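You operate a simulated robot arm through the tools that you are given. There is no shell and no other tool.

The job below is to be done with a simulated two-armed robot. You get a single attempt, and the scene is never put back.

TASK
Soak the glued part cups at 45 C till CLEAN lights.
Fine: in their basket, one soak; bath lid shut, dial at OFF afterwards.
Where things are to end (x, y in the base frame): basket within 6 cm of [87, 26].

It is judged by the outcome, as a careful person would: the job done as asked, and still so three seconds after it is handed in. It fails if anything else is knocked over, pushed out of place, dropped, spilled or broken. A push-on lid holds only when it is set on centred and level and pressed home; a screw cap is set on level and turned clockwise until tight.

THE ROBOT
Two 7-joint arms with fingered hands on one trunk that stands fixed in place. Base frame: the origin is at the foot of the trunk, x ahead of it, y to its left, z up. Lengths are in cm, angles in rad, forces in N, time in s.
The left shoulder is at [6, 12.8, 128.5], the right one opposite. Payload 5 kg a hand.
The TCP of each hand is the grasp point between the finger pads, 3.7 cm short of the fingertips. In the tool frame z runs along the fingers and y along their closing line. The gripper opens to 12.4 cm. The gripper's body begins 4.3 cm behind the TCP. The gripper is a hand of 3 fingers: y runs from the thumb to the fingers, the wrist lies at [-2.1, -11.6, -20.3] in the tool frame.
Orientation is told as [roll, pitch, yaw] about the base's x, y, z axes, in that order, counted from this pose: with the fingers straight down and the wrist toward the robot, the tool's x, y and z point along [0, 1, 0], [1, 0, 0] and [0, 0, -1] of the base frame.

THE INTERFACE
- The arms move only by the tool nudge_tool. It takes "left_moves", "right_moves" or both (then of equal length, played together; a hand with none holds still); each is a list of rows, each a list of 6 numbers: the shift along the tool's x, y, z in cm, then the turn, a rotation vector about the tool's x, y, z in rad. In form: [[x, y, z, ax, ay, az], ...]. A call has 1 to 20 rows; each row shifts and turns the commanded pose from where the row before left it, along the tool's axes as they then stand. A row lasts 0.2 s, in which the tool goes at most 5 cm and 0.15 rad; a call with a longer step from one row to the next is refused whole. Where a pose cannot be reached the arm comes as near as it can. A force on the tool above 40 N (or 10 N above the force at the start of the call, whichever is more), or a blocked arm, ends the call early, and 0.2 s more pass. In this call time passes only in rows, and 0.2 s behind the last. The reply holds the time, the measured pose of the TCP, the force on the tool along the base axes, the opening and the grip force, in the units named above and with some noise, with the torque about the TCP (base axes, N m) and any sound that the robot's microphone picked up, and new pictures: "pictures" is both (left out), scene, wrist or none (wrist: the cameras of the hands that moved).
- Cameras (640 x 400 px; columns grow to the right, rows downward): "scene" is now at [20.6, 2.79, 146.36]; the picture's right is [0.20, -0.98, 0.00], its down [-0.53, -0.11, -0.84] and it looks along [0.83, 0.17, -0.54] (base axes); focal length 214 px, centre (320, 200). "left" rides on the left gripper at [-7.2, -10.4, -15.4] in its tool frame; the picture's right is [-0.83, -0.26, 0.49], its down [0.51, -0.72, 0.47] and it looks along [0.23, 0.64, 0.73] (tool axes); focal length 243 px, centre (320, 200). "right" rides on the right gripper at [7.2, -10.4, -15.4] in its tool frame; the picture's right is [-0.83, 0.26, -0.49], its down [-0.51, -0.72, 0.47] and it looks along [-0.23, 0.64, 0.73] (tool axes); focal length 243 px, centre (320, 200).
- move_column(by): slides the trunk up (or, below 0, down) by that many cm; the arms and the scene camera ride with it, the base frame stays. It gives what a move gives, with no picture.
- finger_targets(index, middle, thumb_bend, thumb_turn, hand): sets how far each is bent, from 0 (flat) to 1 (curled in); at 0.3 the hand is open as for a grip, at 0.7 the pads meet at the TCP. One left out holds its place. A second passes; each finger stops where it meets its share of the squeeze, and holds until it gets a number again. It is the only way to open and close the hand. It gives what a move gives, with no picture; readings hold the bend of each and the force on the fingers (four entries, about 0 where the hand has none), thumb and palm. thumb_turn goes from beside the hand (0) to across from the fingers (1), as for a grip.
- turn_head(pan, tilt): turns the head with the scene camera to pan (to the left, within 1.396 rad either way) and tilt (down, from -0.506 to 1.204), counted from straight ahead of the robot. It gives what a move gives, and a new picture of the scene camera.
- pixel_to_xyz(camera, pixels): for up to 12 pixels [column, row] of the newest picture of that camera ("zoom" is the newest enlarged one), the place [x, y, z] in the base frame of the surface seen there, good to about 0.2 cm, but the place of the scene camera against the robot may be out by one fixed shift of up to 1.2 cm in any direction. No time passes.
- enlarge(camera, box): a new picture of the part [left, top, right, bottom] of that camera's present view, enlarged. No time passes.
- job_done(): hands the job in; it is judged then, once.

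Leave the grippers open and the arms clear of the work at the hand-in unless told otherwise.

The tools are called after "Emit:" as name(argument=value, ...) on one line, values as JSON. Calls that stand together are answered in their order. nudge_tool: Moves the arms, as the interface text tells. Its arguments: {"type":"object","properties":{"left_moves":{"type":"array","items":{"type":"array","items":{"type":"number"}}},"right_moves":{"type":"array","items":{"type":"array","items":{"type":"number"}}},"pictures":{"type":"string","enum":["both","scene","wrist","none"]}},"required":[]} The other tools are called the same way: move_column (by) slides the trunk up or down; finger_targets (index, middle, thumb_bend, thumb_turn, hand) moves the fingers one by one; turn_head (pan, tilt) turns the head that bears the scene camera; pixel_to_xyz (camera, pixels) gives the place of the surface under pixels of a picture; enlarge (camera, box) takes an enlarged picture of a part of a camera's view; job_done () hands the job in.

At the start:

```text
clock: 0.0
left_eef_pos: [54.27, 46.67, 145.66]
left_ee_rot: [0.0, 0.0, 0.0]
left_force: [-0.1, 0.4, 0.2]
left_ft_torque: [-0.01, 0.01, 0.0]
left_opening: 12.38
left_grip_force: 0.1
left_shape: jaw
left_bend: [0.3, 0.3, 0.3, 0.98]
left_finger forces: [0.1, 0.0, 0.0, 0.0, 0.0, 0.0]
right_eef_pos: [50.4, -7.13, 139.13]
right_ee_rot: [0.001, 0.001, -0.001]
right_force: [0.5, 0.3, 0.5]
right_ft_torque: [0.0, 0.0, 0.03]
right_opening: 12.36
right_grip_force: 0.1
right_shape: jaw
right_bend: [0.3, 0.3, 0.3, 0.98]
right_finger forces: [0.0, 0.0, 0.0, 0.0, 0.0, 0.0]
trunk travel left (down, up): [-47.5, 8.8]
head pan, tilt: [0.201, 0.565]
```

scene: 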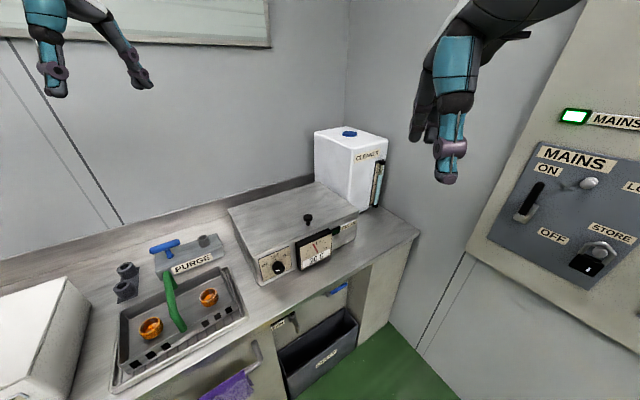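
right: 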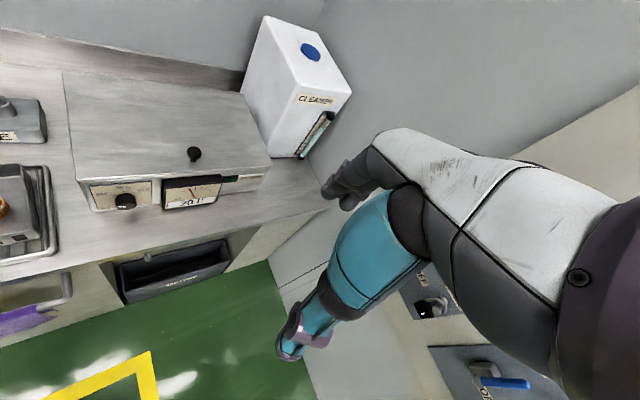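
left: 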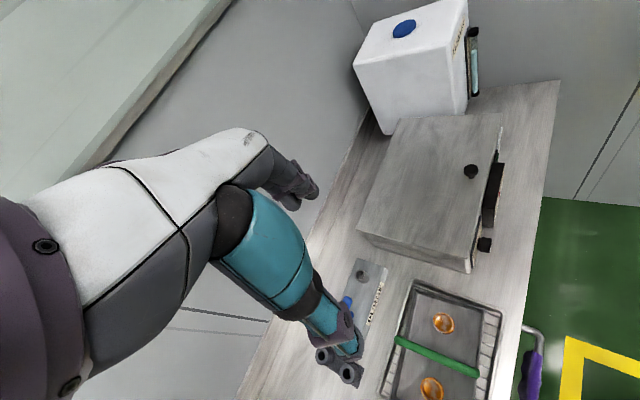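

I see a bath box with a lid knob around (307,218), a dial at (278,268), a gauge at (315,250), and a basket with a green handle on a tray with orange cups. I'll look closer at each part first.

Emit:
enlarge(camera="scene", box=[220, 170, 420, 295])

Emit:
enlarge(camera="scene", box=[90, 220, 270, 400])

Emit:
enlarge(camera="scene", box=[450, 90, 640, 310])

Emit:
enlarge(camera="right", box=[60, 120, 360, 310])

Emit:
enlarge(camera="left", box=[320, 250, 560, 400])

```text
3.20 times, centred on (320, 232) of scene
```

zoom: 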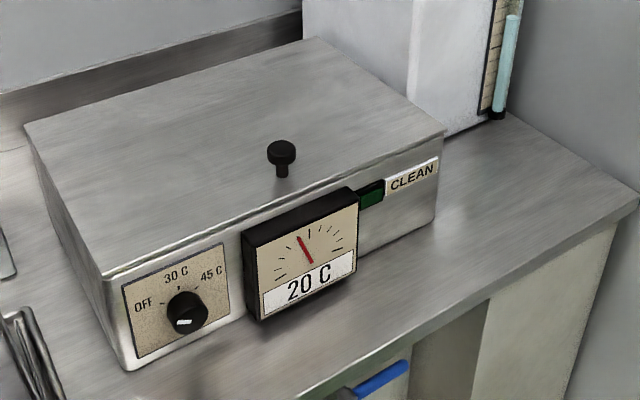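

```text
2.22 times, centred on (180, 310) of scene
```

zoom: 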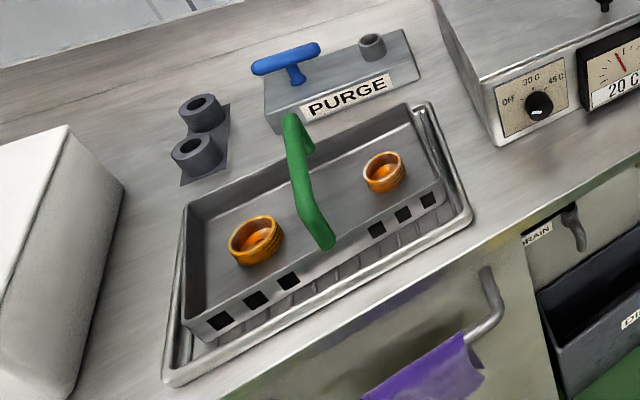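

```text
1.82 times, centred on (545, 200) of scene
```

zoom: 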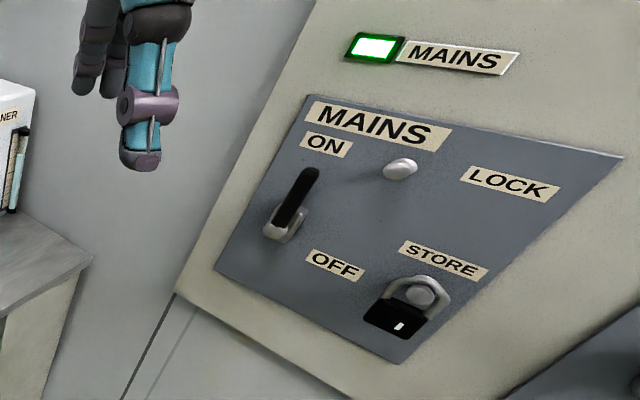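

```text
2.11 times, centred on (210, 215) of right
```

zoom: 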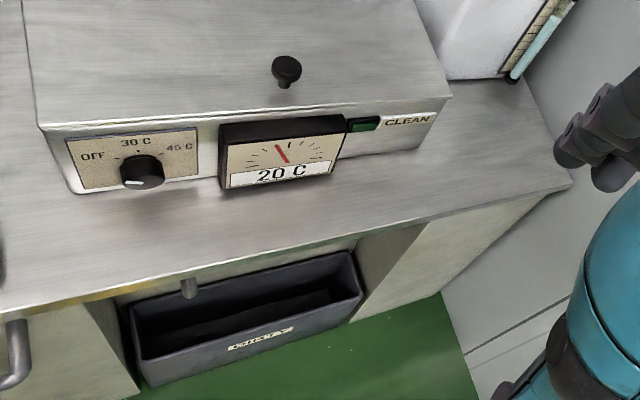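

```text
2.67 times, centred on (440, 325) of left
```

zoom: 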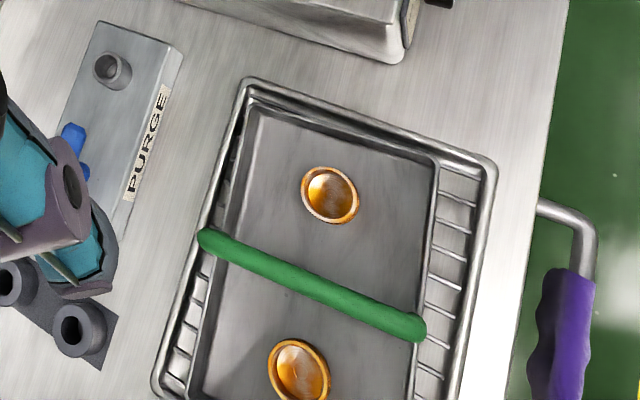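

I read "OFF / 30 C / 45 C" on the dial, the pointer at OFF, 20 C on the gauge and MAINS lit green. Next I measure the key points in the scene picture.

Emit:
pixel_to_xyz(camera="scene", pixels=[[307, 217], [228, 209], [315, 183], [358, 212], [256, 258], [278, 268], [314, 251], [262, 285], [337, 231], [350, 226], [300, 270], [308, 225]])

Emit:
pixel_to_xyz(camera="scene", pixels=[[172, 275], [180, 325], [174, 300], [119, 310], [217, 264], [240, 315], [121, 370], [151, 328], [208, 297], [112, 385], [165, 247], [205, 242]])

Emit:
turn_head(pan=0.2, tilt=0.95)

```text
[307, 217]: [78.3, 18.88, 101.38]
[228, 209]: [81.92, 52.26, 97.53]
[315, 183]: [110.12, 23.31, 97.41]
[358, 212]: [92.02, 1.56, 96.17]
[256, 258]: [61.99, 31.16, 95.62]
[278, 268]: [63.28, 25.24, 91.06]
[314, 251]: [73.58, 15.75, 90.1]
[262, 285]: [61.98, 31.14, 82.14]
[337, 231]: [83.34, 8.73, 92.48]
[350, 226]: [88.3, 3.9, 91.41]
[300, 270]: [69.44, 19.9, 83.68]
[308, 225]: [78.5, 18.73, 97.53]
```

```text
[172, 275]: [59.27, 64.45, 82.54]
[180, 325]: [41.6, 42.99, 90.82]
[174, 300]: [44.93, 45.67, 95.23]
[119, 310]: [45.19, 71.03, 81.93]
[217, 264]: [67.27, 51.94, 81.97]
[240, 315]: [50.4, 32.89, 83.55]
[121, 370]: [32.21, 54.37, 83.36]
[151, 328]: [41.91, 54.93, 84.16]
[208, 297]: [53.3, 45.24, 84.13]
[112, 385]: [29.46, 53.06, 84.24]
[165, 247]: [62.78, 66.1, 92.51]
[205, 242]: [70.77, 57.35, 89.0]
```

```text
clock: 0.9
left_eef_pos: [54.35, 46.67, 145.63]
left_ee_rot: [0.0, -0.001, -0.001]
left_force: [-0.2, 1.1, 0.4]
left_ft_torque: [0.01, -0.02, 0.0]
left_opening: 12.39
left_grip_force: 0.0
left_shape: jaw
left_bend: [0.3, 0.3, 0.3, 0.98]
left_finger forces: [0.1, 0.0, 0.0, 0.1, 0.0, 0.0]
right_eef_pos: [50.38, -7.15, 139.1]
right_ee_rot: [-0.001, 0.0, -0.001]
right_force: [-0.5, 0.7, 0.4]
right_ft_torque: [0.01, -0.04, 0.01]
right_opening: 12.37
right_grip_force: 0.2
right_shape: jaw
right_bend: [0.3, 0.3, 0.3, 0.98]
right_finger forces: [0.0, 0.1, 0.0, 0.0, 0.0, 0.0]
trunk travel left (down, up): [-47.5, 8.8]
head pan, tilt: [0.201, 0.949]
```

scene: 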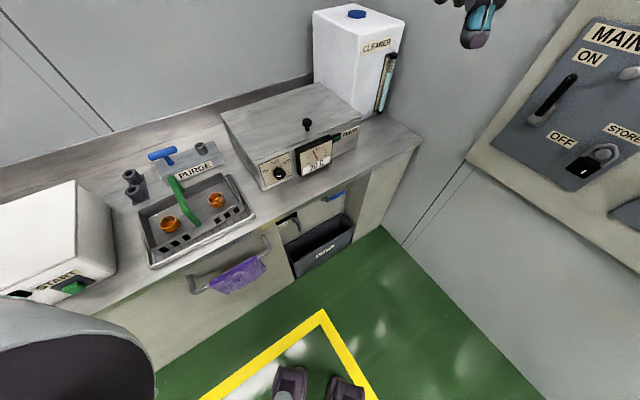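

The bath box centre works out near (86.5, 27), which matches the wanted place [87, 26], so the basket is to stay in the bath. I'll look closer at the lid edges, the drain and the machine at lower left.

Emit:
enlarge(camera="scene", box=[210, 75, 370, 195])

Emit:
enlarge(camera="scene", box=[260, 120, 420, 280])

Emit:
enlarge(camera="scene", box=[110, 140, 270, 280])

Emit:
enlarge(camera="scene", box=[0, 170, 160, 300])

Emit:
turn_head(pan=0.9, tilt=0.75)

```text
3.33 times, centred on (290, 135) of scene
```

zoom: 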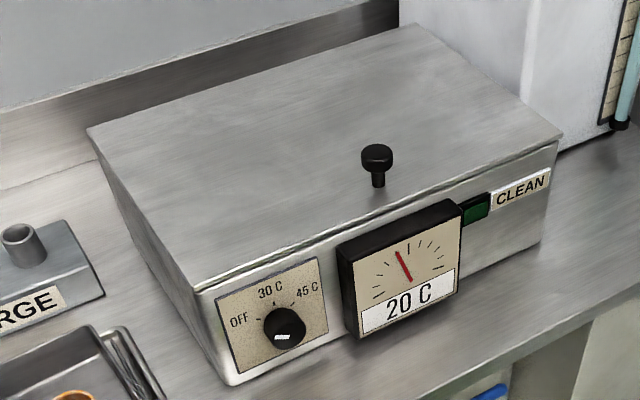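

```text
2.50 times, centred on (340, 200) of scene
```

zoom: 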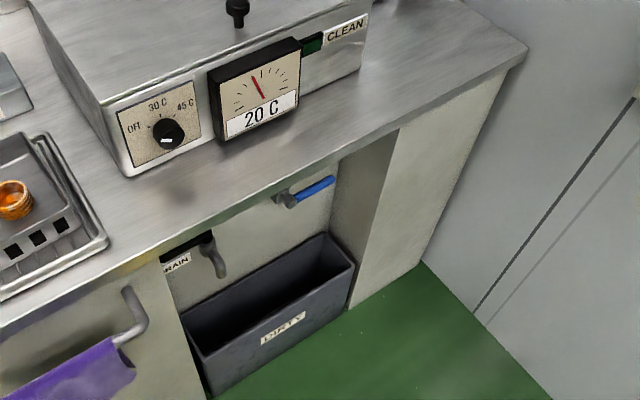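

```text
2.86 times, centred on (190, 210) of scene
```

zoom: 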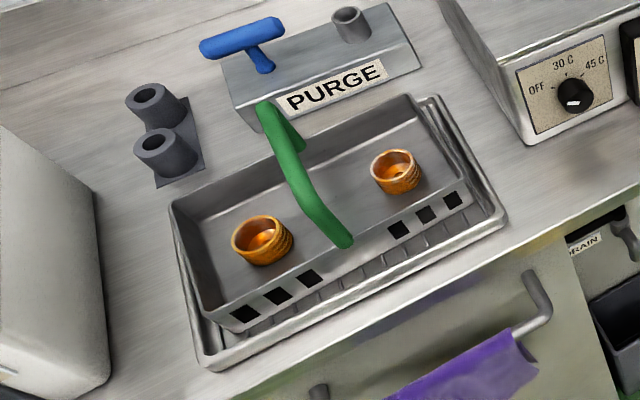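

```text
3.08 times, centred on (80, 235) of scene
```

zoom: 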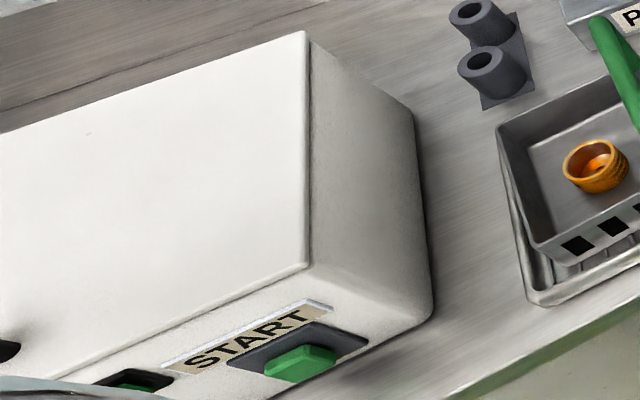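

```text
clock: 1.9
left_eef_pos: [54.29, 46.53, 145.66]
left_ee_rot: [0.0, 0.001, 0.0]
left_force: [0.8, -0.1, 0.7]
left_ft_torque: [0.0, 0.0, 0.01]
left_opening: 12.33
left_grip_force: 0.0
left_shape: jaw
left_bend: [0.3, 0.3, 0.3, 0.98]
left_finger forces: [0.0, 0.0, 0.0, 0.0, 0.1, 0.0]
right_eef_pos: [50.43, -7.15, 139.08]
right_ee_rot: [-0.001, -0.001, 0.0]
right_force: [-0.1, -0.3, -0.2]
right_ft_torque: [-0.02, -0.03, 0.01]
right_opening: 12.34
right_grip_force: 0.1
right_shape: jaw
right_bend: [0.3, 0.3, 0.3, 0.98]
right_finger forces: [0.0, 0.0, 0.0, 0.0, 0.0, 0.0]
trunk travel left (down, up): [-47.5, 8.8]
head pan, tilt: [0.901, 0.75]
```

scene: 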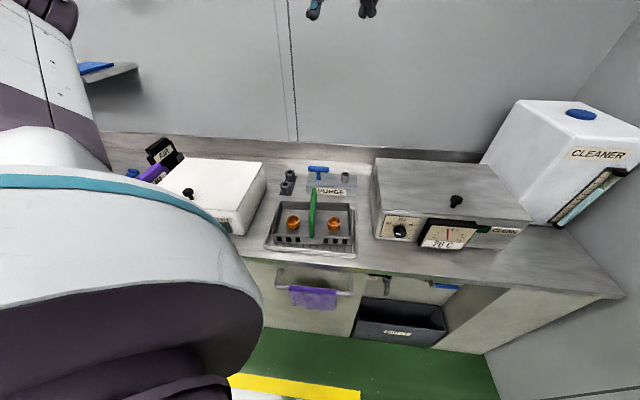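

Now the bench is seen head-on: START box (215,190), basket (310,230), bath (450,215), cleaner tank at the right. I enlarge the bench and the things on it.

Emit:
enlarge(camera="scene", box=[360, 130, 540, 260])

Emit:
enlarge(camera="scene", box=[250, 150, 370, 260])

Emit:
enlarge(camera="scene", box=[260, 250, 480, 370])

Emit:
enlarge(camera="scene", box=[110, 120, 280, 240])

Emit:
enlarge(camera="scene", box=[480, 80, 640, 250])

Emit:
pixel_to_xyz(camera="scene", pixels=[[314, 192], [312, 212], [311, 235], [268, 240], [352, 240], [347, 206], [281, 204], [292, 222], [334, 223], [375, 160], [490, 167], [456, 200]])

Emit:
pixel_to_xyz(camera="scene", pixels=[[399, 231], [390, 225], [450, 235], [483, 229], [530, 219], [384, 214], [382, 235], [318, 170], [345, 176], [285, 187], [450, 152], [560, 110]])

```text
3.08 times, centred on (450, 195) of scene
```

zoom: 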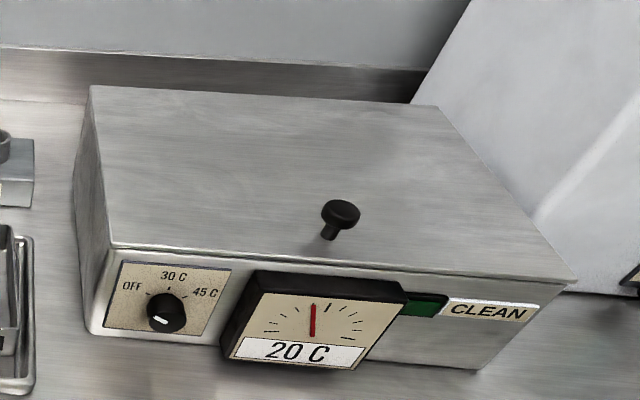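

```text
3.64 times, centred on (310, 205) of scene
```

zoom: 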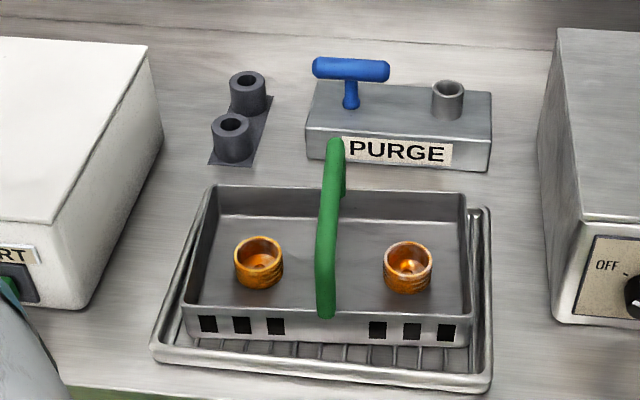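

```text
2.91 times, centred on (370, 310) of scene
```

zoom: 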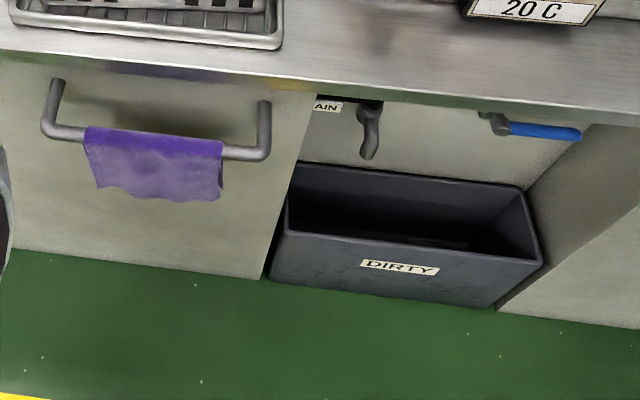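

```text
3.33 times, centred on (195, 180) of scene
```

zoom: 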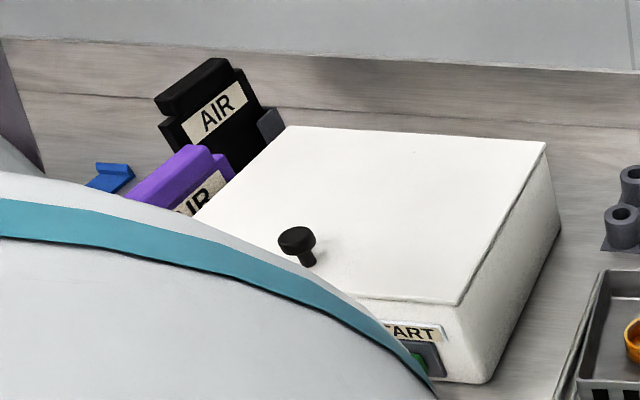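

```text
2.35 times, centred on (560, 165) of scene
```

zoom: 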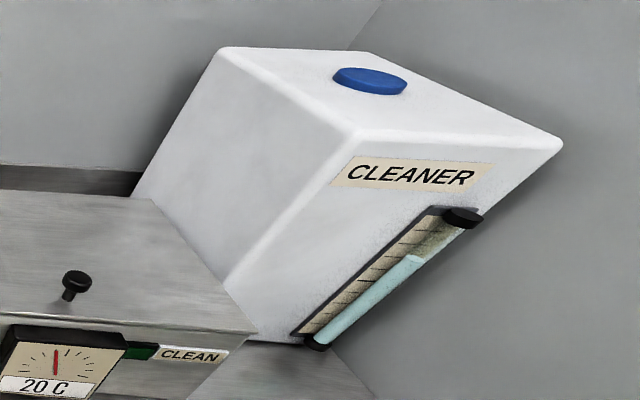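

```text
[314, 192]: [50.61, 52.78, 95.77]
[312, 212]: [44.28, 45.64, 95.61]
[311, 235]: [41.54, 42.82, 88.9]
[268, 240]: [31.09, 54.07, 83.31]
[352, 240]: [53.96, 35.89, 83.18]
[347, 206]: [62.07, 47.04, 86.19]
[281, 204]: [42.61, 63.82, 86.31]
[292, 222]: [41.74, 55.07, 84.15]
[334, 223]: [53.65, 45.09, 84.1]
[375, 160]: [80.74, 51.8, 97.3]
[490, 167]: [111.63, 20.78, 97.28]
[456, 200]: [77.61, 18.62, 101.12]
```

```text
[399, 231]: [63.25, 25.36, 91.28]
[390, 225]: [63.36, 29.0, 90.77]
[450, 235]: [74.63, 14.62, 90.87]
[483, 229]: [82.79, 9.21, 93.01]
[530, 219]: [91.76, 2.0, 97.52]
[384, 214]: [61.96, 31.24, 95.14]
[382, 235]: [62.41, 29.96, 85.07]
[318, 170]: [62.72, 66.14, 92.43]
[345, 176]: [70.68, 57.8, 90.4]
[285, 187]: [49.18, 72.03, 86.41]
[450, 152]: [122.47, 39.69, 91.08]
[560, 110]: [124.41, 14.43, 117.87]
```

The bath seems to be hinged at the rear with the knob (456,200) near the front edge. The scene camera may carry a fixed shift, so I measure the same features with the wrist cameras.

Emit:
pixel_to_xyz(camera="left", pixels=[[470, 171], [397, 117], [501, 115], [358, 234], [470, 270], [444, 323], [432, 388], [398, 340], [440, 358], [478, 374], [484, 244], [404, 27]])

Emit:
pixel_to_xyz(camera="right", pixels=[[194, 153], [65, 72], [82, 180], [271, 166], [125, 200], [190, 192], [228, 182], [195, 160], [98, 210], [310, 50], [248, 92], [240, 178]])

```text
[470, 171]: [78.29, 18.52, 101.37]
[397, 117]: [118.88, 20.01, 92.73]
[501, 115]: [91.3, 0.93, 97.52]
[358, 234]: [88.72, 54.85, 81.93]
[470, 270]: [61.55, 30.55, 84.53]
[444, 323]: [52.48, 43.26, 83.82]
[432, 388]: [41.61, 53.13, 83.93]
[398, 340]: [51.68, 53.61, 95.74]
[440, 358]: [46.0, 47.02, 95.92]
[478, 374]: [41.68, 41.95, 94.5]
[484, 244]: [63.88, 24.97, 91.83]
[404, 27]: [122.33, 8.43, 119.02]
```

```text
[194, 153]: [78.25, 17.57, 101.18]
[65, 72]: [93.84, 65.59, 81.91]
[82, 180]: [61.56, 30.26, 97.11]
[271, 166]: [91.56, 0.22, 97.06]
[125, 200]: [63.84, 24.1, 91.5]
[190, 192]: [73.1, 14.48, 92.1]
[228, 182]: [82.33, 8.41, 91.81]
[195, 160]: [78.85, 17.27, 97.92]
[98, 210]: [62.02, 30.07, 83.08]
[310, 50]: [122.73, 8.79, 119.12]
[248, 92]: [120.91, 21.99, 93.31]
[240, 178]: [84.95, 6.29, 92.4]
```

The scene camera reads about (+0.4, +1) cm off against the wrist cameras, so I'll trust those. Next I turn the left hand by −45° (closing line along the bench) in place, then move it high over the lid knob at about (78.1, 17.6).

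Emit:
turn_head(pan=0.55, tilt=0.75)

Emit:
nudge_tool(left_moves=[[0, 0, 0, 0, 0, 0.131], [0, 0, 0, 0, 0, 0.131], [0, 0, 0, 0, 0, 0.131], [0, 0, 0, 0, 0, 0.131], [0, 0, 0, 0, 0, 0.131], [0, 0, 0, 0, 0, 0.13], [-0.4, 3.7, 1, 0, 0, 0], [-0.4, 3.7, 1, 0, 0, 0], [-0.4, 3.7, 1, 0, 0, 0], [-0.4, 3.7, 2, 0, 0, 0], [-0.4, 3.7, 2, 0, 0, 0], [-0.4, 3.7, 2, 0, 0, 0], [-0.4, 3.7, 2, 0, 0, 0], [-0.4, 3.7, 2, 0, 0, 0], [-0.4, 3.7, 3, 0, 0, 0], [-0.1, 2, 4, 0, 0, 0], [0, 1.5, 4, 0, 0, 0]])

```text
clock: 2.8
left_eef_pos: [54.37, 46.61, 145.7]
left_ee_rot: [0.0, 0.001, 0.0]
left_force: [0.0, 0.1, -0.3]
left_ft_torque: [0.0, -0.01, -0.01]
left_opening: 12.37
left_grip_force: 0.1
left_shape: jaw
left_bend: [0.3, 0.3, 0.3, 0.98]
left_finger forces: [0.1, 0.0, 0.0, 0.0, 0.0, 0.0]
right_eef_pos: [50.4, -6.95, 139.17]
right_ee_rot: [0.0, 0.0, 0.001]
right_force: [-0.2, -0.2, 0.5]
right_ft_torque: [-0.03, 0.01, 0.01]
right_opening: 12.34
right_grip_force: 0.0
right_shape: jaw
right_bend: [0.3, 0.3, 0.3, 0.98]
right_finger forces: [0.0, 0.1, 0.1, 0.0, 0.0, 0.0]
trunk travel left (down, up): [-47.5, 8.8]
head pan, tilt: [0.55, 0.75]
```

scene: 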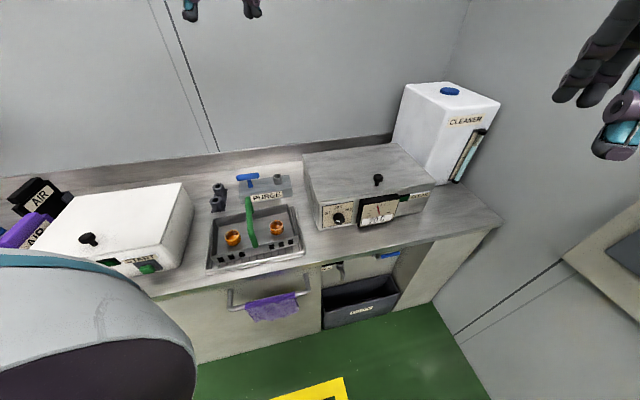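

```text
clock: 6.4
left_eef_pos: [77.96, 18.04, 121.5]
left_ee_rot: [-0.002, 0.0, -0.786]
left_force: [0.2, -0.1, -0.6]
left_ft_torque: [0.03, 0.05, -0.02]
left_opening: 12.38
left_grip_force: 0.1
left_shape: jaw
left_bend: [0.3, 0.3, 0.3, 0.98]
left_finger forces: [0.0, 0.0, 0.1, 0.0, 0.1, 0.1]
right_eef_pos: [50.53, -7.08, 138.99]
right_ee_rot: [-0.001, 0.002, -0.001]
right_force: [0.1, -0.1, -0.2]
right_ft_torque: [-0.03, 0.0, 0.0]
right_opening: 12.37
right_grip_force: 0.1
right_shape: jaw
right_bend: [0.3, 0.3, 0.3, 0.98]
right_finger forces: [0.0, 0.1, 0.0, 0.0, 0.0, 0.0]
trunk travel left (down, up): [-47.5, 8.8]
head pan, tilt: [0.55, 0.75]
```

scene: 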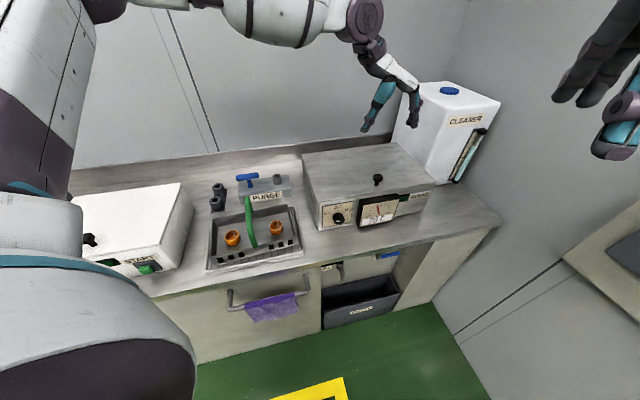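
left: 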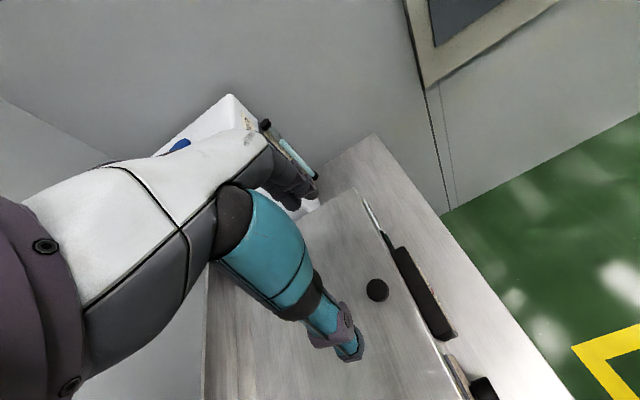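

The left hand is above the lid; I see the knob in the left wrist picture at (377,290). I measure it.

Emit:
pixel_to_xyz(camera="left", pixels=[[377, 290], [370, 284], [385, 297], [386, 284], [369, 297], [363, 192], [455, 385]])

Emit:
enlarge(camera="left", box=[280, 180, 500, 400])

```text
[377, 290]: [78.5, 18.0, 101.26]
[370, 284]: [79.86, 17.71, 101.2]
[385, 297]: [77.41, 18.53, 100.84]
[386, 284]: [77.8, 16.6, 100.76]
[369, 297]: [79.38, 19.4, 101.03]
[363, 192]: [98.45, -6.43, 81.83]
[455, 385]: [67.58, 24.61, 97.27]
```

```text
1.82 times, centred on (390, 290) of left
```

zoom: 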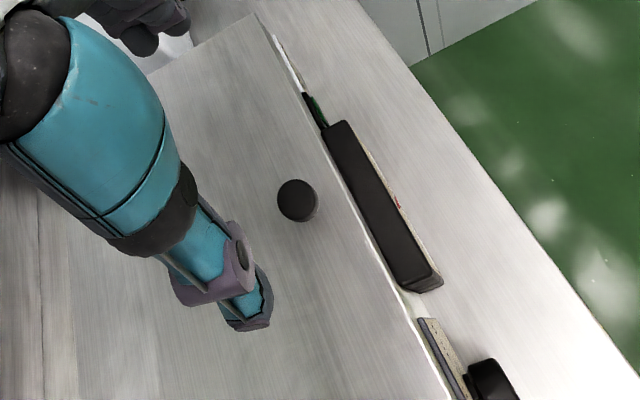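

Knob head centre reads (78.6, 18.0), top z 101.3, about 3 cm wide. I shift the hand over it and descend to about z 106 to check before the last bit.

Emit:
nudge_tool(left_moves=[[0.42, 0.42, 3, 0, 0, 0], [0, 0, 3, 0, 0, 0], [0, 0, 3, 0, 0, 0], [0, 0, 3, 0, 0, 0], [0, 0, 3, 0, 0, 0]])

Emit:
enlarge(camera="scene", box=[290, 80, 470, 240])

Emit:
pixel_to_xyz(camera="left", pixels=[[377, 290]])

```text
clock: 7.6
left_eef_pos: [78.58, 17.86, 106.58]
left_ee_rot: [-0.001, 0.001, -0.786]
left_force: [0.2, -0.1, -0.2]
left_ft_torque: [-0.01, 0.02, 0.05]
left_opening: 12.37
left_grip_force: 0.0
left_shape: jaw
left_bend: [0.3, 0.3, 0.3, 0.98]
left_finger forces: [0.0, 0.0, 0.1, 0.0, 0.0, 0.1]
right_eef_pos: [50.62, -7.06, 139.02]
right_ee_rot: [0.001, 0.001, 0.0]
right_force: [1.0, 0.1, 0.8]
right_ft_torque: [0.01, 0.02, 0.0]
right_opening: 12.35
right_grip_force: 0.1
right_shape: jaw
right_bend: [0.3, 0.3, 0.3, 0.98]
right_finger forces: [0.0, 0.0, 0.0, 0.0, 0.0, 0.1]
trunk travel left (down, up): [-47.5, 8.8]
head pan, tilt: [0.55, 0.75]
```

scene: 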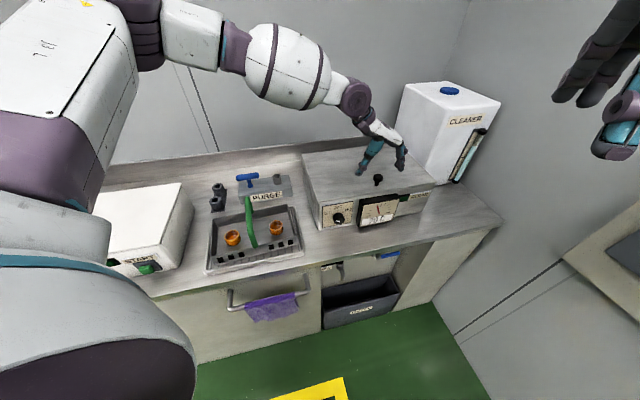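
left: 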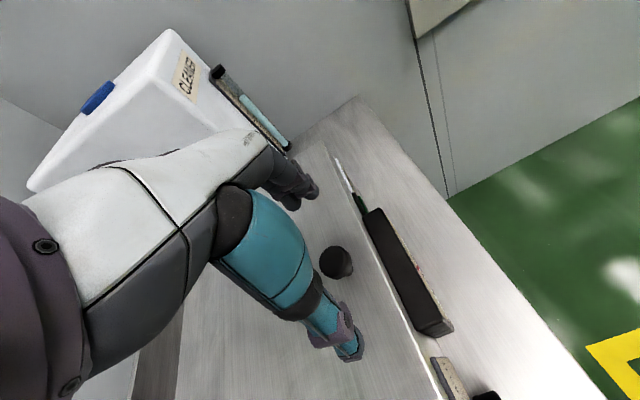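

```text
2.50 times, centred on (380, 160) of scene
```

zoom: 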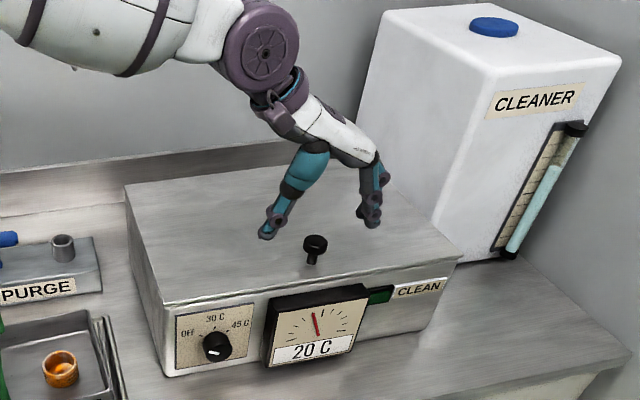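

```text
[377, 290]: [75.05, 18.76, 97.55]
```

In the left picture the knob (336,262) falls where a point 5.3 cm beyond the TCP should project, so it's centred. I descend 4.6 cm to z≈102.

Emit:
nudge_tool(left_moves=[[0, 0, 1.6, 0, 0, 0], [0, 0, 1.5, 0, 0, 0], [0, 0, 1.5, 0, 0, 0]])

Emit:
enlarge(camera="scene", box=[290, 80, 470, 240])

```text
clock: 8.4
left_eef_pos: [78.35, 18.06, 102.12]
left_ee_rot: [0.0, -0.001, -0.785]
left_force: [0.5, 0.2, -0.7]
left_ft_torque: [0.02, 0.01, -0.04]
left_opening: 12.39
left_grip_force: 0.0
left_shape: jaw
left_bend: [0.3, 0.3, 0.3, 0.98]
left_finger forces: [0.0, 0.0, 0.0, 0.1, 0.0, 0.0]
right_eef_pos: [50.38, -7.23, 139.15]
right_ee_rot: [0.001, -0.002, 0.0]
right_force: [-0.5, 0.9, -0.5]
right_ft_torque: [0.0, 0.03, 0.0]
right_opening: 12.36
right_grip_force: 0.0
right_shape: jaw
right_bend: [0.3, 0.3, 0.3, 0.98]
right_finger forces: [0.0, 0.0, 0.0, 0.0, 0.0, 0.1]
trunk travel left (down, up): [-47.5, 8.8]
head pan, tilt: [0.55, 0.75]
```

scene: 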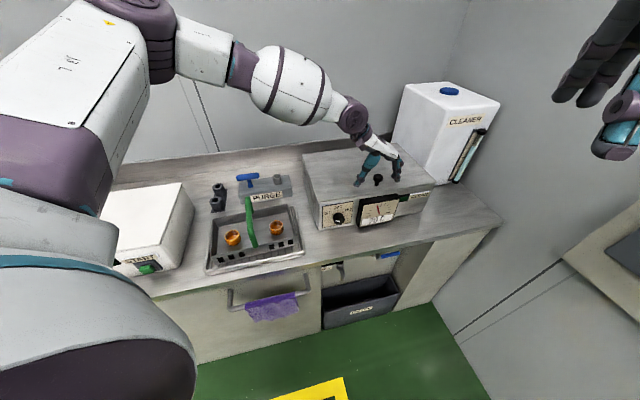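
left: 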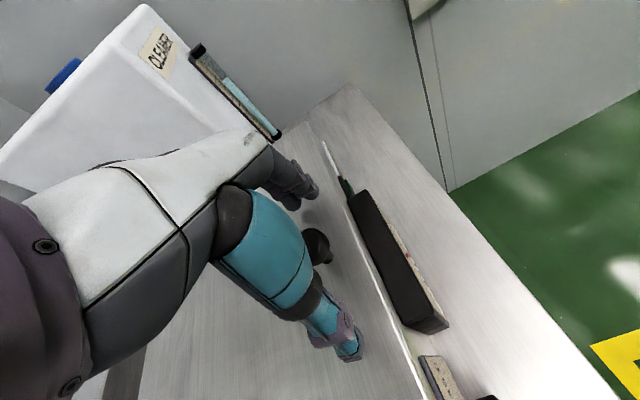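

```text
2.50 times, centred on (380, 160) of scene
```

zoom: 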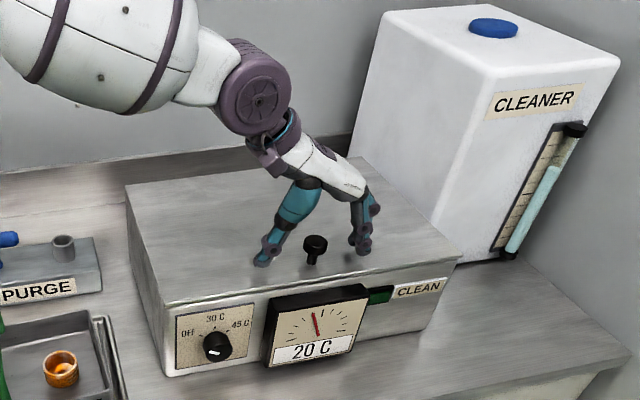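

The thumb and fingers straddle the knob. I close on it.

Emit:
finger_targets(hand="left", index=0.7, middle=0.7, thumb_bend=0.7)

Emit:
enlarge(camera="scene", box=[290, 80, 470, 240])

Emit:
enlarge(camera="left", box=[180, 120, 460, 400])

```text
clock: 9.4
left_eef_pos: [78.5, 17.9, 102.06]
left_ee_rot: [0.001, -0.001, -0.785]
left_force: [9.4, -7.7, -1.1]
left_ft_torque: [-0.2, -0.32, -0.1]
left_opening: 2.59
left_grip_force: 11.3
left_shape: fingers
left_bend: [0.63, 0.64, 0.66, 0.97]
left_finger forces: [7.9, 9.6, 0.1, 0.1, 5.4, 0.0]
right_eef_pos: [50.53, -7.2, 139.08]
right_ee_rot: [0.001, 0.002, 0.001]
right_force: [0.3, -0.3, 0.1]
right_ft_torque: [0.03, 0.04, -0.02]
right_opening: 12.35
right_grip_force: 0.1
right_shape: jaw
right_bend: [0.3, 0.3, 0.3, 0.98]
right_finger forces: [0.0, 0.0, 0.1, 0.0, 0.1, 0.1]
trunk travel left (down, up): [-47.5, 8.8]
head pan, tilt: [0.55, 0.75]
```

```text
2.50 times, centred on (380, 160) of scene
```

zoom: 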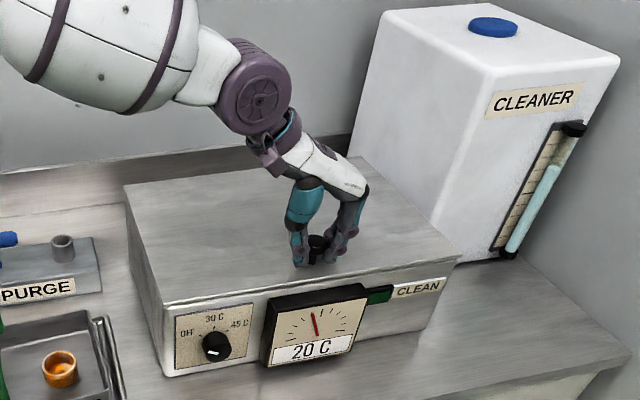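

```text
1.43 times, centred on (320, 260) of left
```

zoom: 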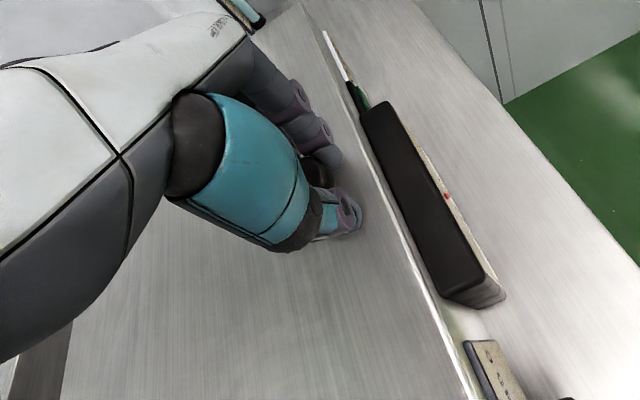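

The knob is held (opening 2.6 cm, grip 11 N). I make a small trial lift of 2 cm, tilting slightly back as a rear-hinged lid would, to learn how the lid moves.

Emit:
nudge_tool(left_moves=[[0, 0.1, -0.5, 0, -0.02, 0], [0.1, 0.1, -0.5, 0, -0.02, 0], [0.1, 0, -0.5, 0, -0.02, 0], [0.1, 0, -0.5, 0, -0.02, 0]])

Emit:
enlarge(camera="scene", box=[290, 80, 470, 240])

```text
clock: 10.4
left_eef_pos: [78.85, 18.12, 104.05]
left_ee_rot: [-0.079, 0.001, -0.785]
left_force: [5.8, -3.9, -4.5]
left_ft_torque: [-0.08, -0.23, -0.06]
left_opening: 2.57
left_grip_force: 9.9
left_shape: fingers
left_bend: [0.63, 0.65, 0.66, 0.97]
left_finger forces: [6.1, 8.3, 0.0, 0.0, 6.2, 0.0]
right_eef_pos: [50.6, -7.07, 139.06]
right_ee_rot: [0.0, 0.002, -0.001]
right_force: [1.1, -0.1, -1.1]
right_ft_torque: [-0.03, -0.02, 0.0]
right_opening: 12.37
right_grip_force: 0.2
right_shape: jaw
right_bend: [0.3, 0.3, 0.3, 0.98]
right_finger forces: [0.0, 0.0, 0.0, 0.0, 0.0, 0.0]
trunk travel left (down, up): [-47.5, 8.8]
head pan, tilt: [0.55, 0.75]
```

scene: 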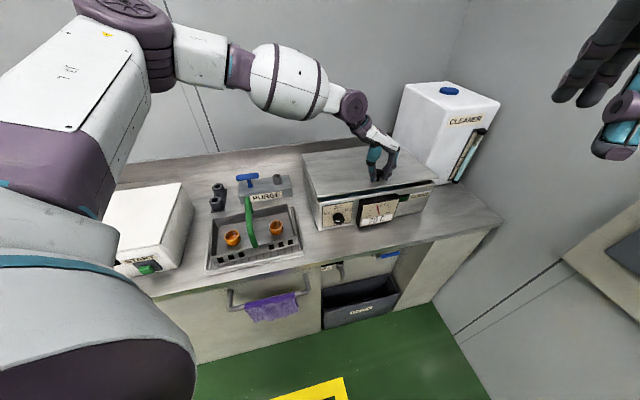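
left: 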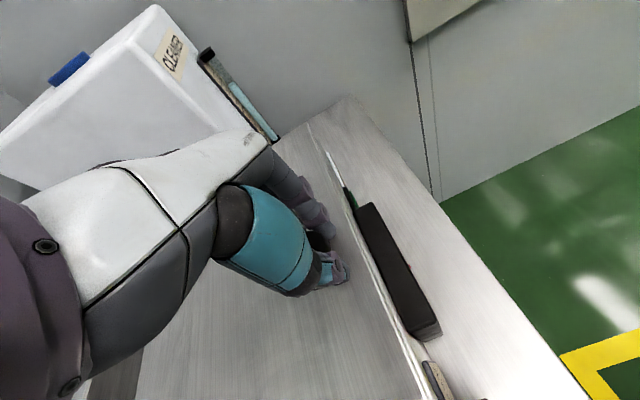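

```text
2.50 times, centred on (380, 160) of scene
```

zoom: 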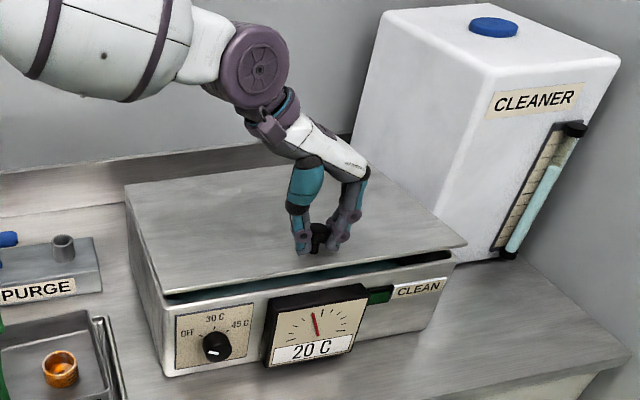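

The lid is hinged at the rear and light; teal liquid shows inside. I carry on along the arc about the rear hinge (about 25 cm behind the knob) to roughly 0.45 rad.

Emit:
nudge_tool(left_moves=[[0.28, 0, -1.24, 0, -0.05, 0], [0.28, 0, -1.24, 0, -0.05, 0], [0.28, 0, -1.24, 0, -0.05, 0], [0.28, 0, -1.24, 0, -0.05, 0], [0.28, 0, -1.24, 0, -0.05, 0], [0.28, 0, -1.24, 0, -0.05, 0], [0.28, 0, -1.24, 0, -0.05, 0]])

Emit:
enlarge(camera="scene", box=[290, 80, 470, 240])

```text
clock: 12.0
left_eef_pos: [81.45, 20.65, 112.08]
left_ee_rot: [-0.431, 0.001, -0.785]
left_force: [2.7, -7.3, -2.5]
left_ft_torque: [-0.18, -0.13, 0.02]
left_opening: 2.55
left_grip_force: 10.6
left_shape: fingers
left_bend: [0.63, 0.65, 0.65, 0.97]
left_finger forces: [7.9, 7.2, 0.1, 0.0, 6.6, 0.0]
right_eef_pos: [50.42, -7.26, 139.01]
right_ee_rot: [0.002, 0.002, 0.001]
right_force: [0.3, -0.2, -0.4]
right_ft_torque: [-0.04, -0.01, -0.01]
right_opening: 12.36
right_grip_force: 0.0
right_shape: jaw
right_bend: [0.3, 0.3, 0.3, 0.98]
right_finger forces: [0.0, 0.1, 0.0, 0.0, 0.0, 0.1]
trunk travel left (down, up): [-47.5, 8.8]
head pan, tilt: [0.55, 0.75]
```

scene: 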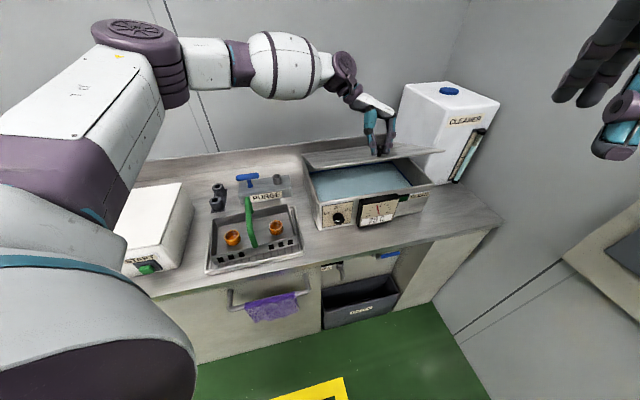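
left: 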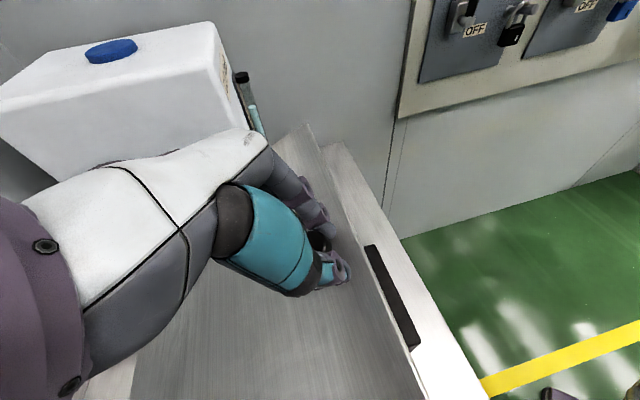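

```text
2.50 times, centred on (380, 160) of scene
```

zoom: 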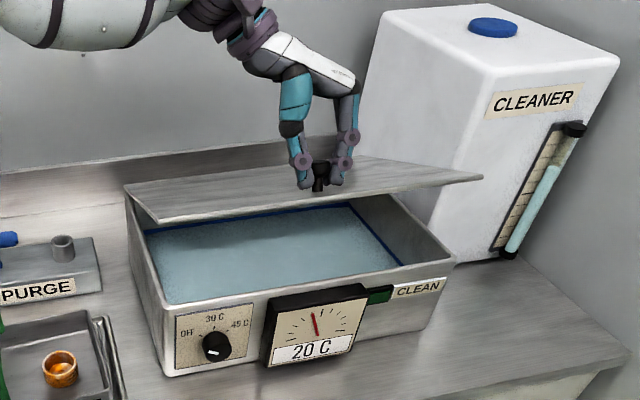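

The bath is full of liquid up to the blue line. I continue the arc to about 0.8 rad.

Emit:
nudge_tool(left_moves=[[0.28, 0, -1.24, 0, -0.05, 0], [0.28, 0, -1.24, 0, -0.05, 0], [0.28, 0, -1.24, 0, -0.05, 0], [0.28, 0, -1.24, 0, -0.05, 0], [0.28, 0, -1.24, 0, -0.05, 0], [0.28, 0, -1.24, 0, -0.05, 0], [0.28, 0, -1.24, 0, -0.05, 0]])

Emit:
enlarge(camera="scene", box=[290, 80, 470, 240])

```text
clock: 13.6
left_eef_pos: [85.9, 25.16, 118.37]
left_ee_rot: [-0.776, 0.001, -0.785]
left_force: [-2.3, -13.0, 5.6]
left_ft_torque: [-0.45, 0.09, 0.07]
left_opening: 2.62
left_grip_force: 11.3
left_shape: fingers
left_bend: [0.63, 0.66, 0.66, 0.96]
left_finger forces: [10.7, 4.7, 0.1, 0.0, 7.2, 0.1]
right_eef_pos: [50.32, -7.34, 139.3]
right_ee_rot: [0.003, 0.0, 0.001]
right_force: [0.3, 0.4, -0.4]
right_ft_torque: [-0.01, 0.02, 0.0]
right_opening: 12.36
right_grip_force: 0.0
right_shape: jaw
right_bend: [0.3, 0.3, 0.3, 0.98]
right_finger forces: [0.0, 0.0, 0.1, 0.0, 0.1, 0.0]
trunk travel left (down, up): [-47.5, 8.8]
head pan, tilt: [0.55, 0.75]
```

scene: 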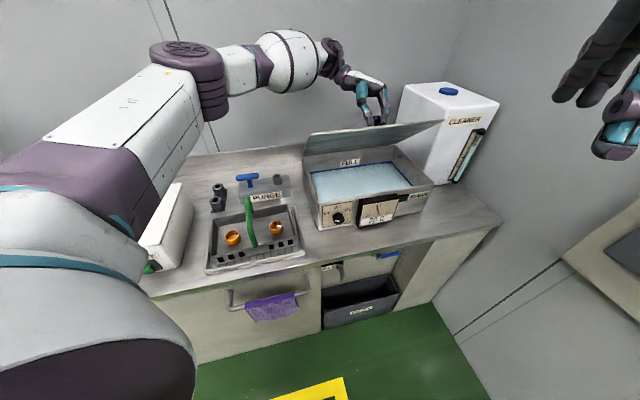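
left: 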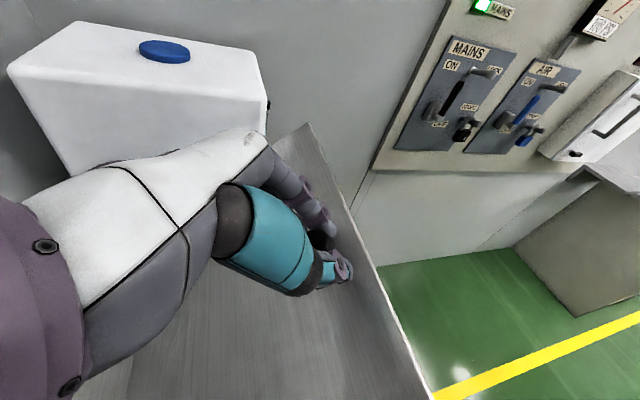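

```text
2.50 times, centred on (380, 160) of scene
```

zoom: 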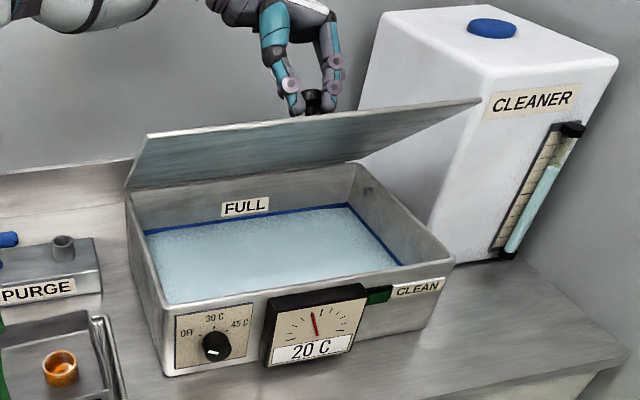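

"FULL" is marked at the liquid line, good. The force shows my arc is slightly too tight, so I ease outward a little while continuing to about 1.1 rad.

Emit:
nudge_tool(left_moves=[[0.0, 0, -1.3, 0, -0.05, 0], [0.1, 0, -1.3, 0, -0.05, 0], [0.1, 0, -1.3, 0, -0.05, 0], [0.1, 0, -1.3, 0, -0.05, 0], [0.2, 0, -1.3, 0, -0.05, 0], [0.2, 0, -1.3, 0, -0.05, 0]])

Emit:
enlarge(camera="scene", box=[290, 60, 470, 220])

```text
clock: 14.8
left_eef_pos: [87.7, 29.25, 121.72]
left_ee_rot: [-1.024, 0.01, -0.774]
left_force: [30.2, -11.6, -18.8]
left_ft_torque: [0.62, -0.7, 1.15]
left_opening: 2.56
left_grip_force: 24.7
left_shape: fingers
left_bend: [0.58, 0.57, 0.7, 0.97]
left_finger forces: [15.6, 33.8, 0.0, 0.0, 0.0, 0.1]
left hand out of reach, approached as far as the arm can: row 3, 4, 5, 6
right_eef_pos: [50.99, -7.11, 138.9]
right_ee_rot: [0.003, 0.005, 0.002]
right_force: [-0.4, 0.1, 0.2]
right_ft_torque: [0.01, 0.03, 0.0]
right_opening: 12.35
right_grip_force: 0.0
right_shape: jaw
right_bend: [0.3, 0.3, 0.3, 0.98]
right_finger forces: [0.1, 0.0, 0.1, 0.1, 0.0, 0.1]
trunk travel left (down, up): [-47.5, 8.8]
head pan, tilt: [0.55, 0.75]
stopped in row 6 (left hand): the force on the tool passed its limit at 42 N (the readings are from after the stop); the commanded pose is now the measured one
```

scene: 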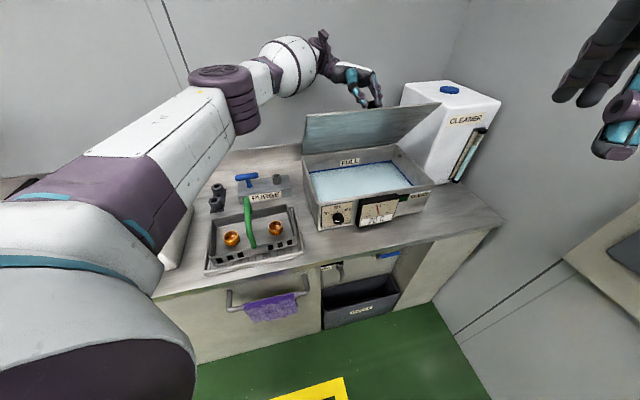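
left: 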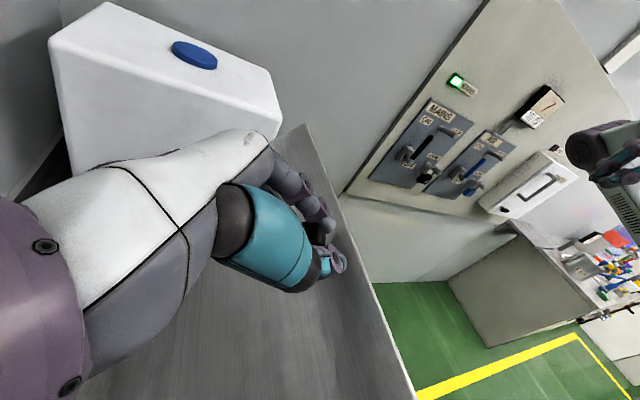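

```text
2.50 times, centred on (380, 140) of scene
```

zoom: 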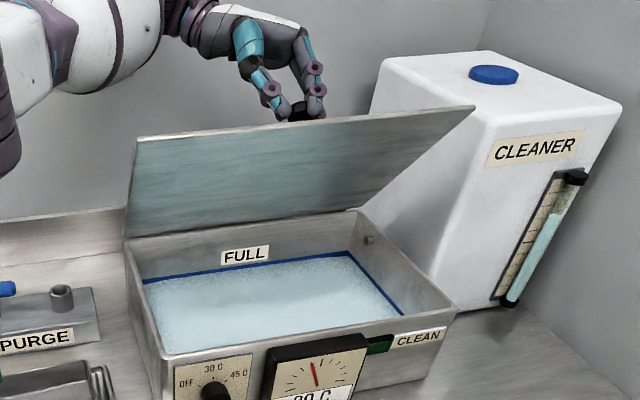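

The arm reached its limit with the lid near 57°, and the knob is loaded sideways. I ease the hand back (toward the fingers' side and less tilt) to relieve the force while still holding the lid.

Emit:
nudge_tool(left_moves=[[0, 0.3, 0.2, 0, 0.04, 0], [0, 0.3, 0.2, 0, 0.04, 0], [0, 0.3, 0.1, 0, 0.04, 0]], pictures="scene")

Emit:
enlarge(camera="scene", box=[290, 60, 470, 220])

```text
clock: 15.6
left_eef_pos: [87.84, 28.29, 121.94]
left_ee_rot: [-0.905, 0.005, -0.781]
left_force: [21.0, -7.8, -11.1]
left_ft_torque: [0.14, -0.52, 0.63]
left_opening: 1.88
left_grip_force: 12.7
left_shape: fingers
left_bend: [0.62, 0.6, 0.7, 0.97]
left_finger forces: [8.0, 17.2, 0.0, 0.0, 0.1, 0.1]
right_eef_pos: [50.85, -7.15, 138.94]
right_ee_rot: [0.004, 0.002, -0.001]
right_force: [-0.5, -1.1, 0.0]
right_ft_torque: [0.02, 0.0, 0.0]
right_opening: 12.36
right_grip_force: 0.1
right_shape: jaw
right_bend: [0.3, 0.3, 0.3, 0.98]
right_finger forces: [0.0, 0.0, 0.0, 0.0, 0.1, 0.1]
trunk travel left (down, up): [-47.5, 8.8]
head pan, tilt: [0.55, 0.75]
```

scene: 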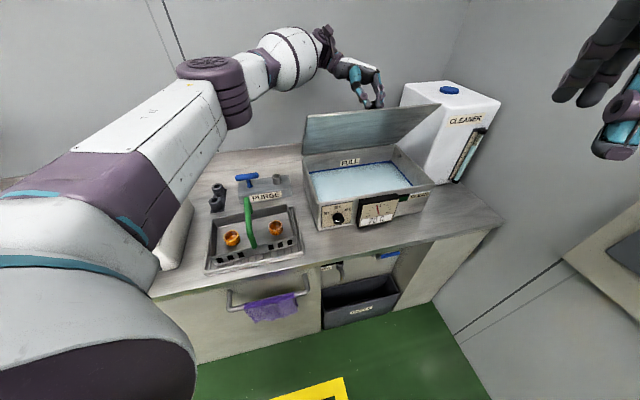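

```text
2.50 times, centred on (380, 140) of scene
```

zoom: 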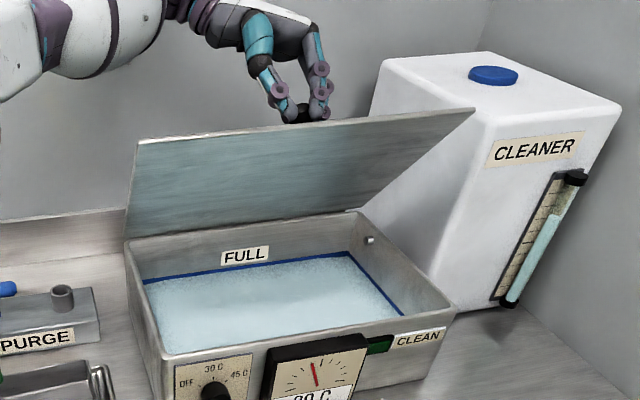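

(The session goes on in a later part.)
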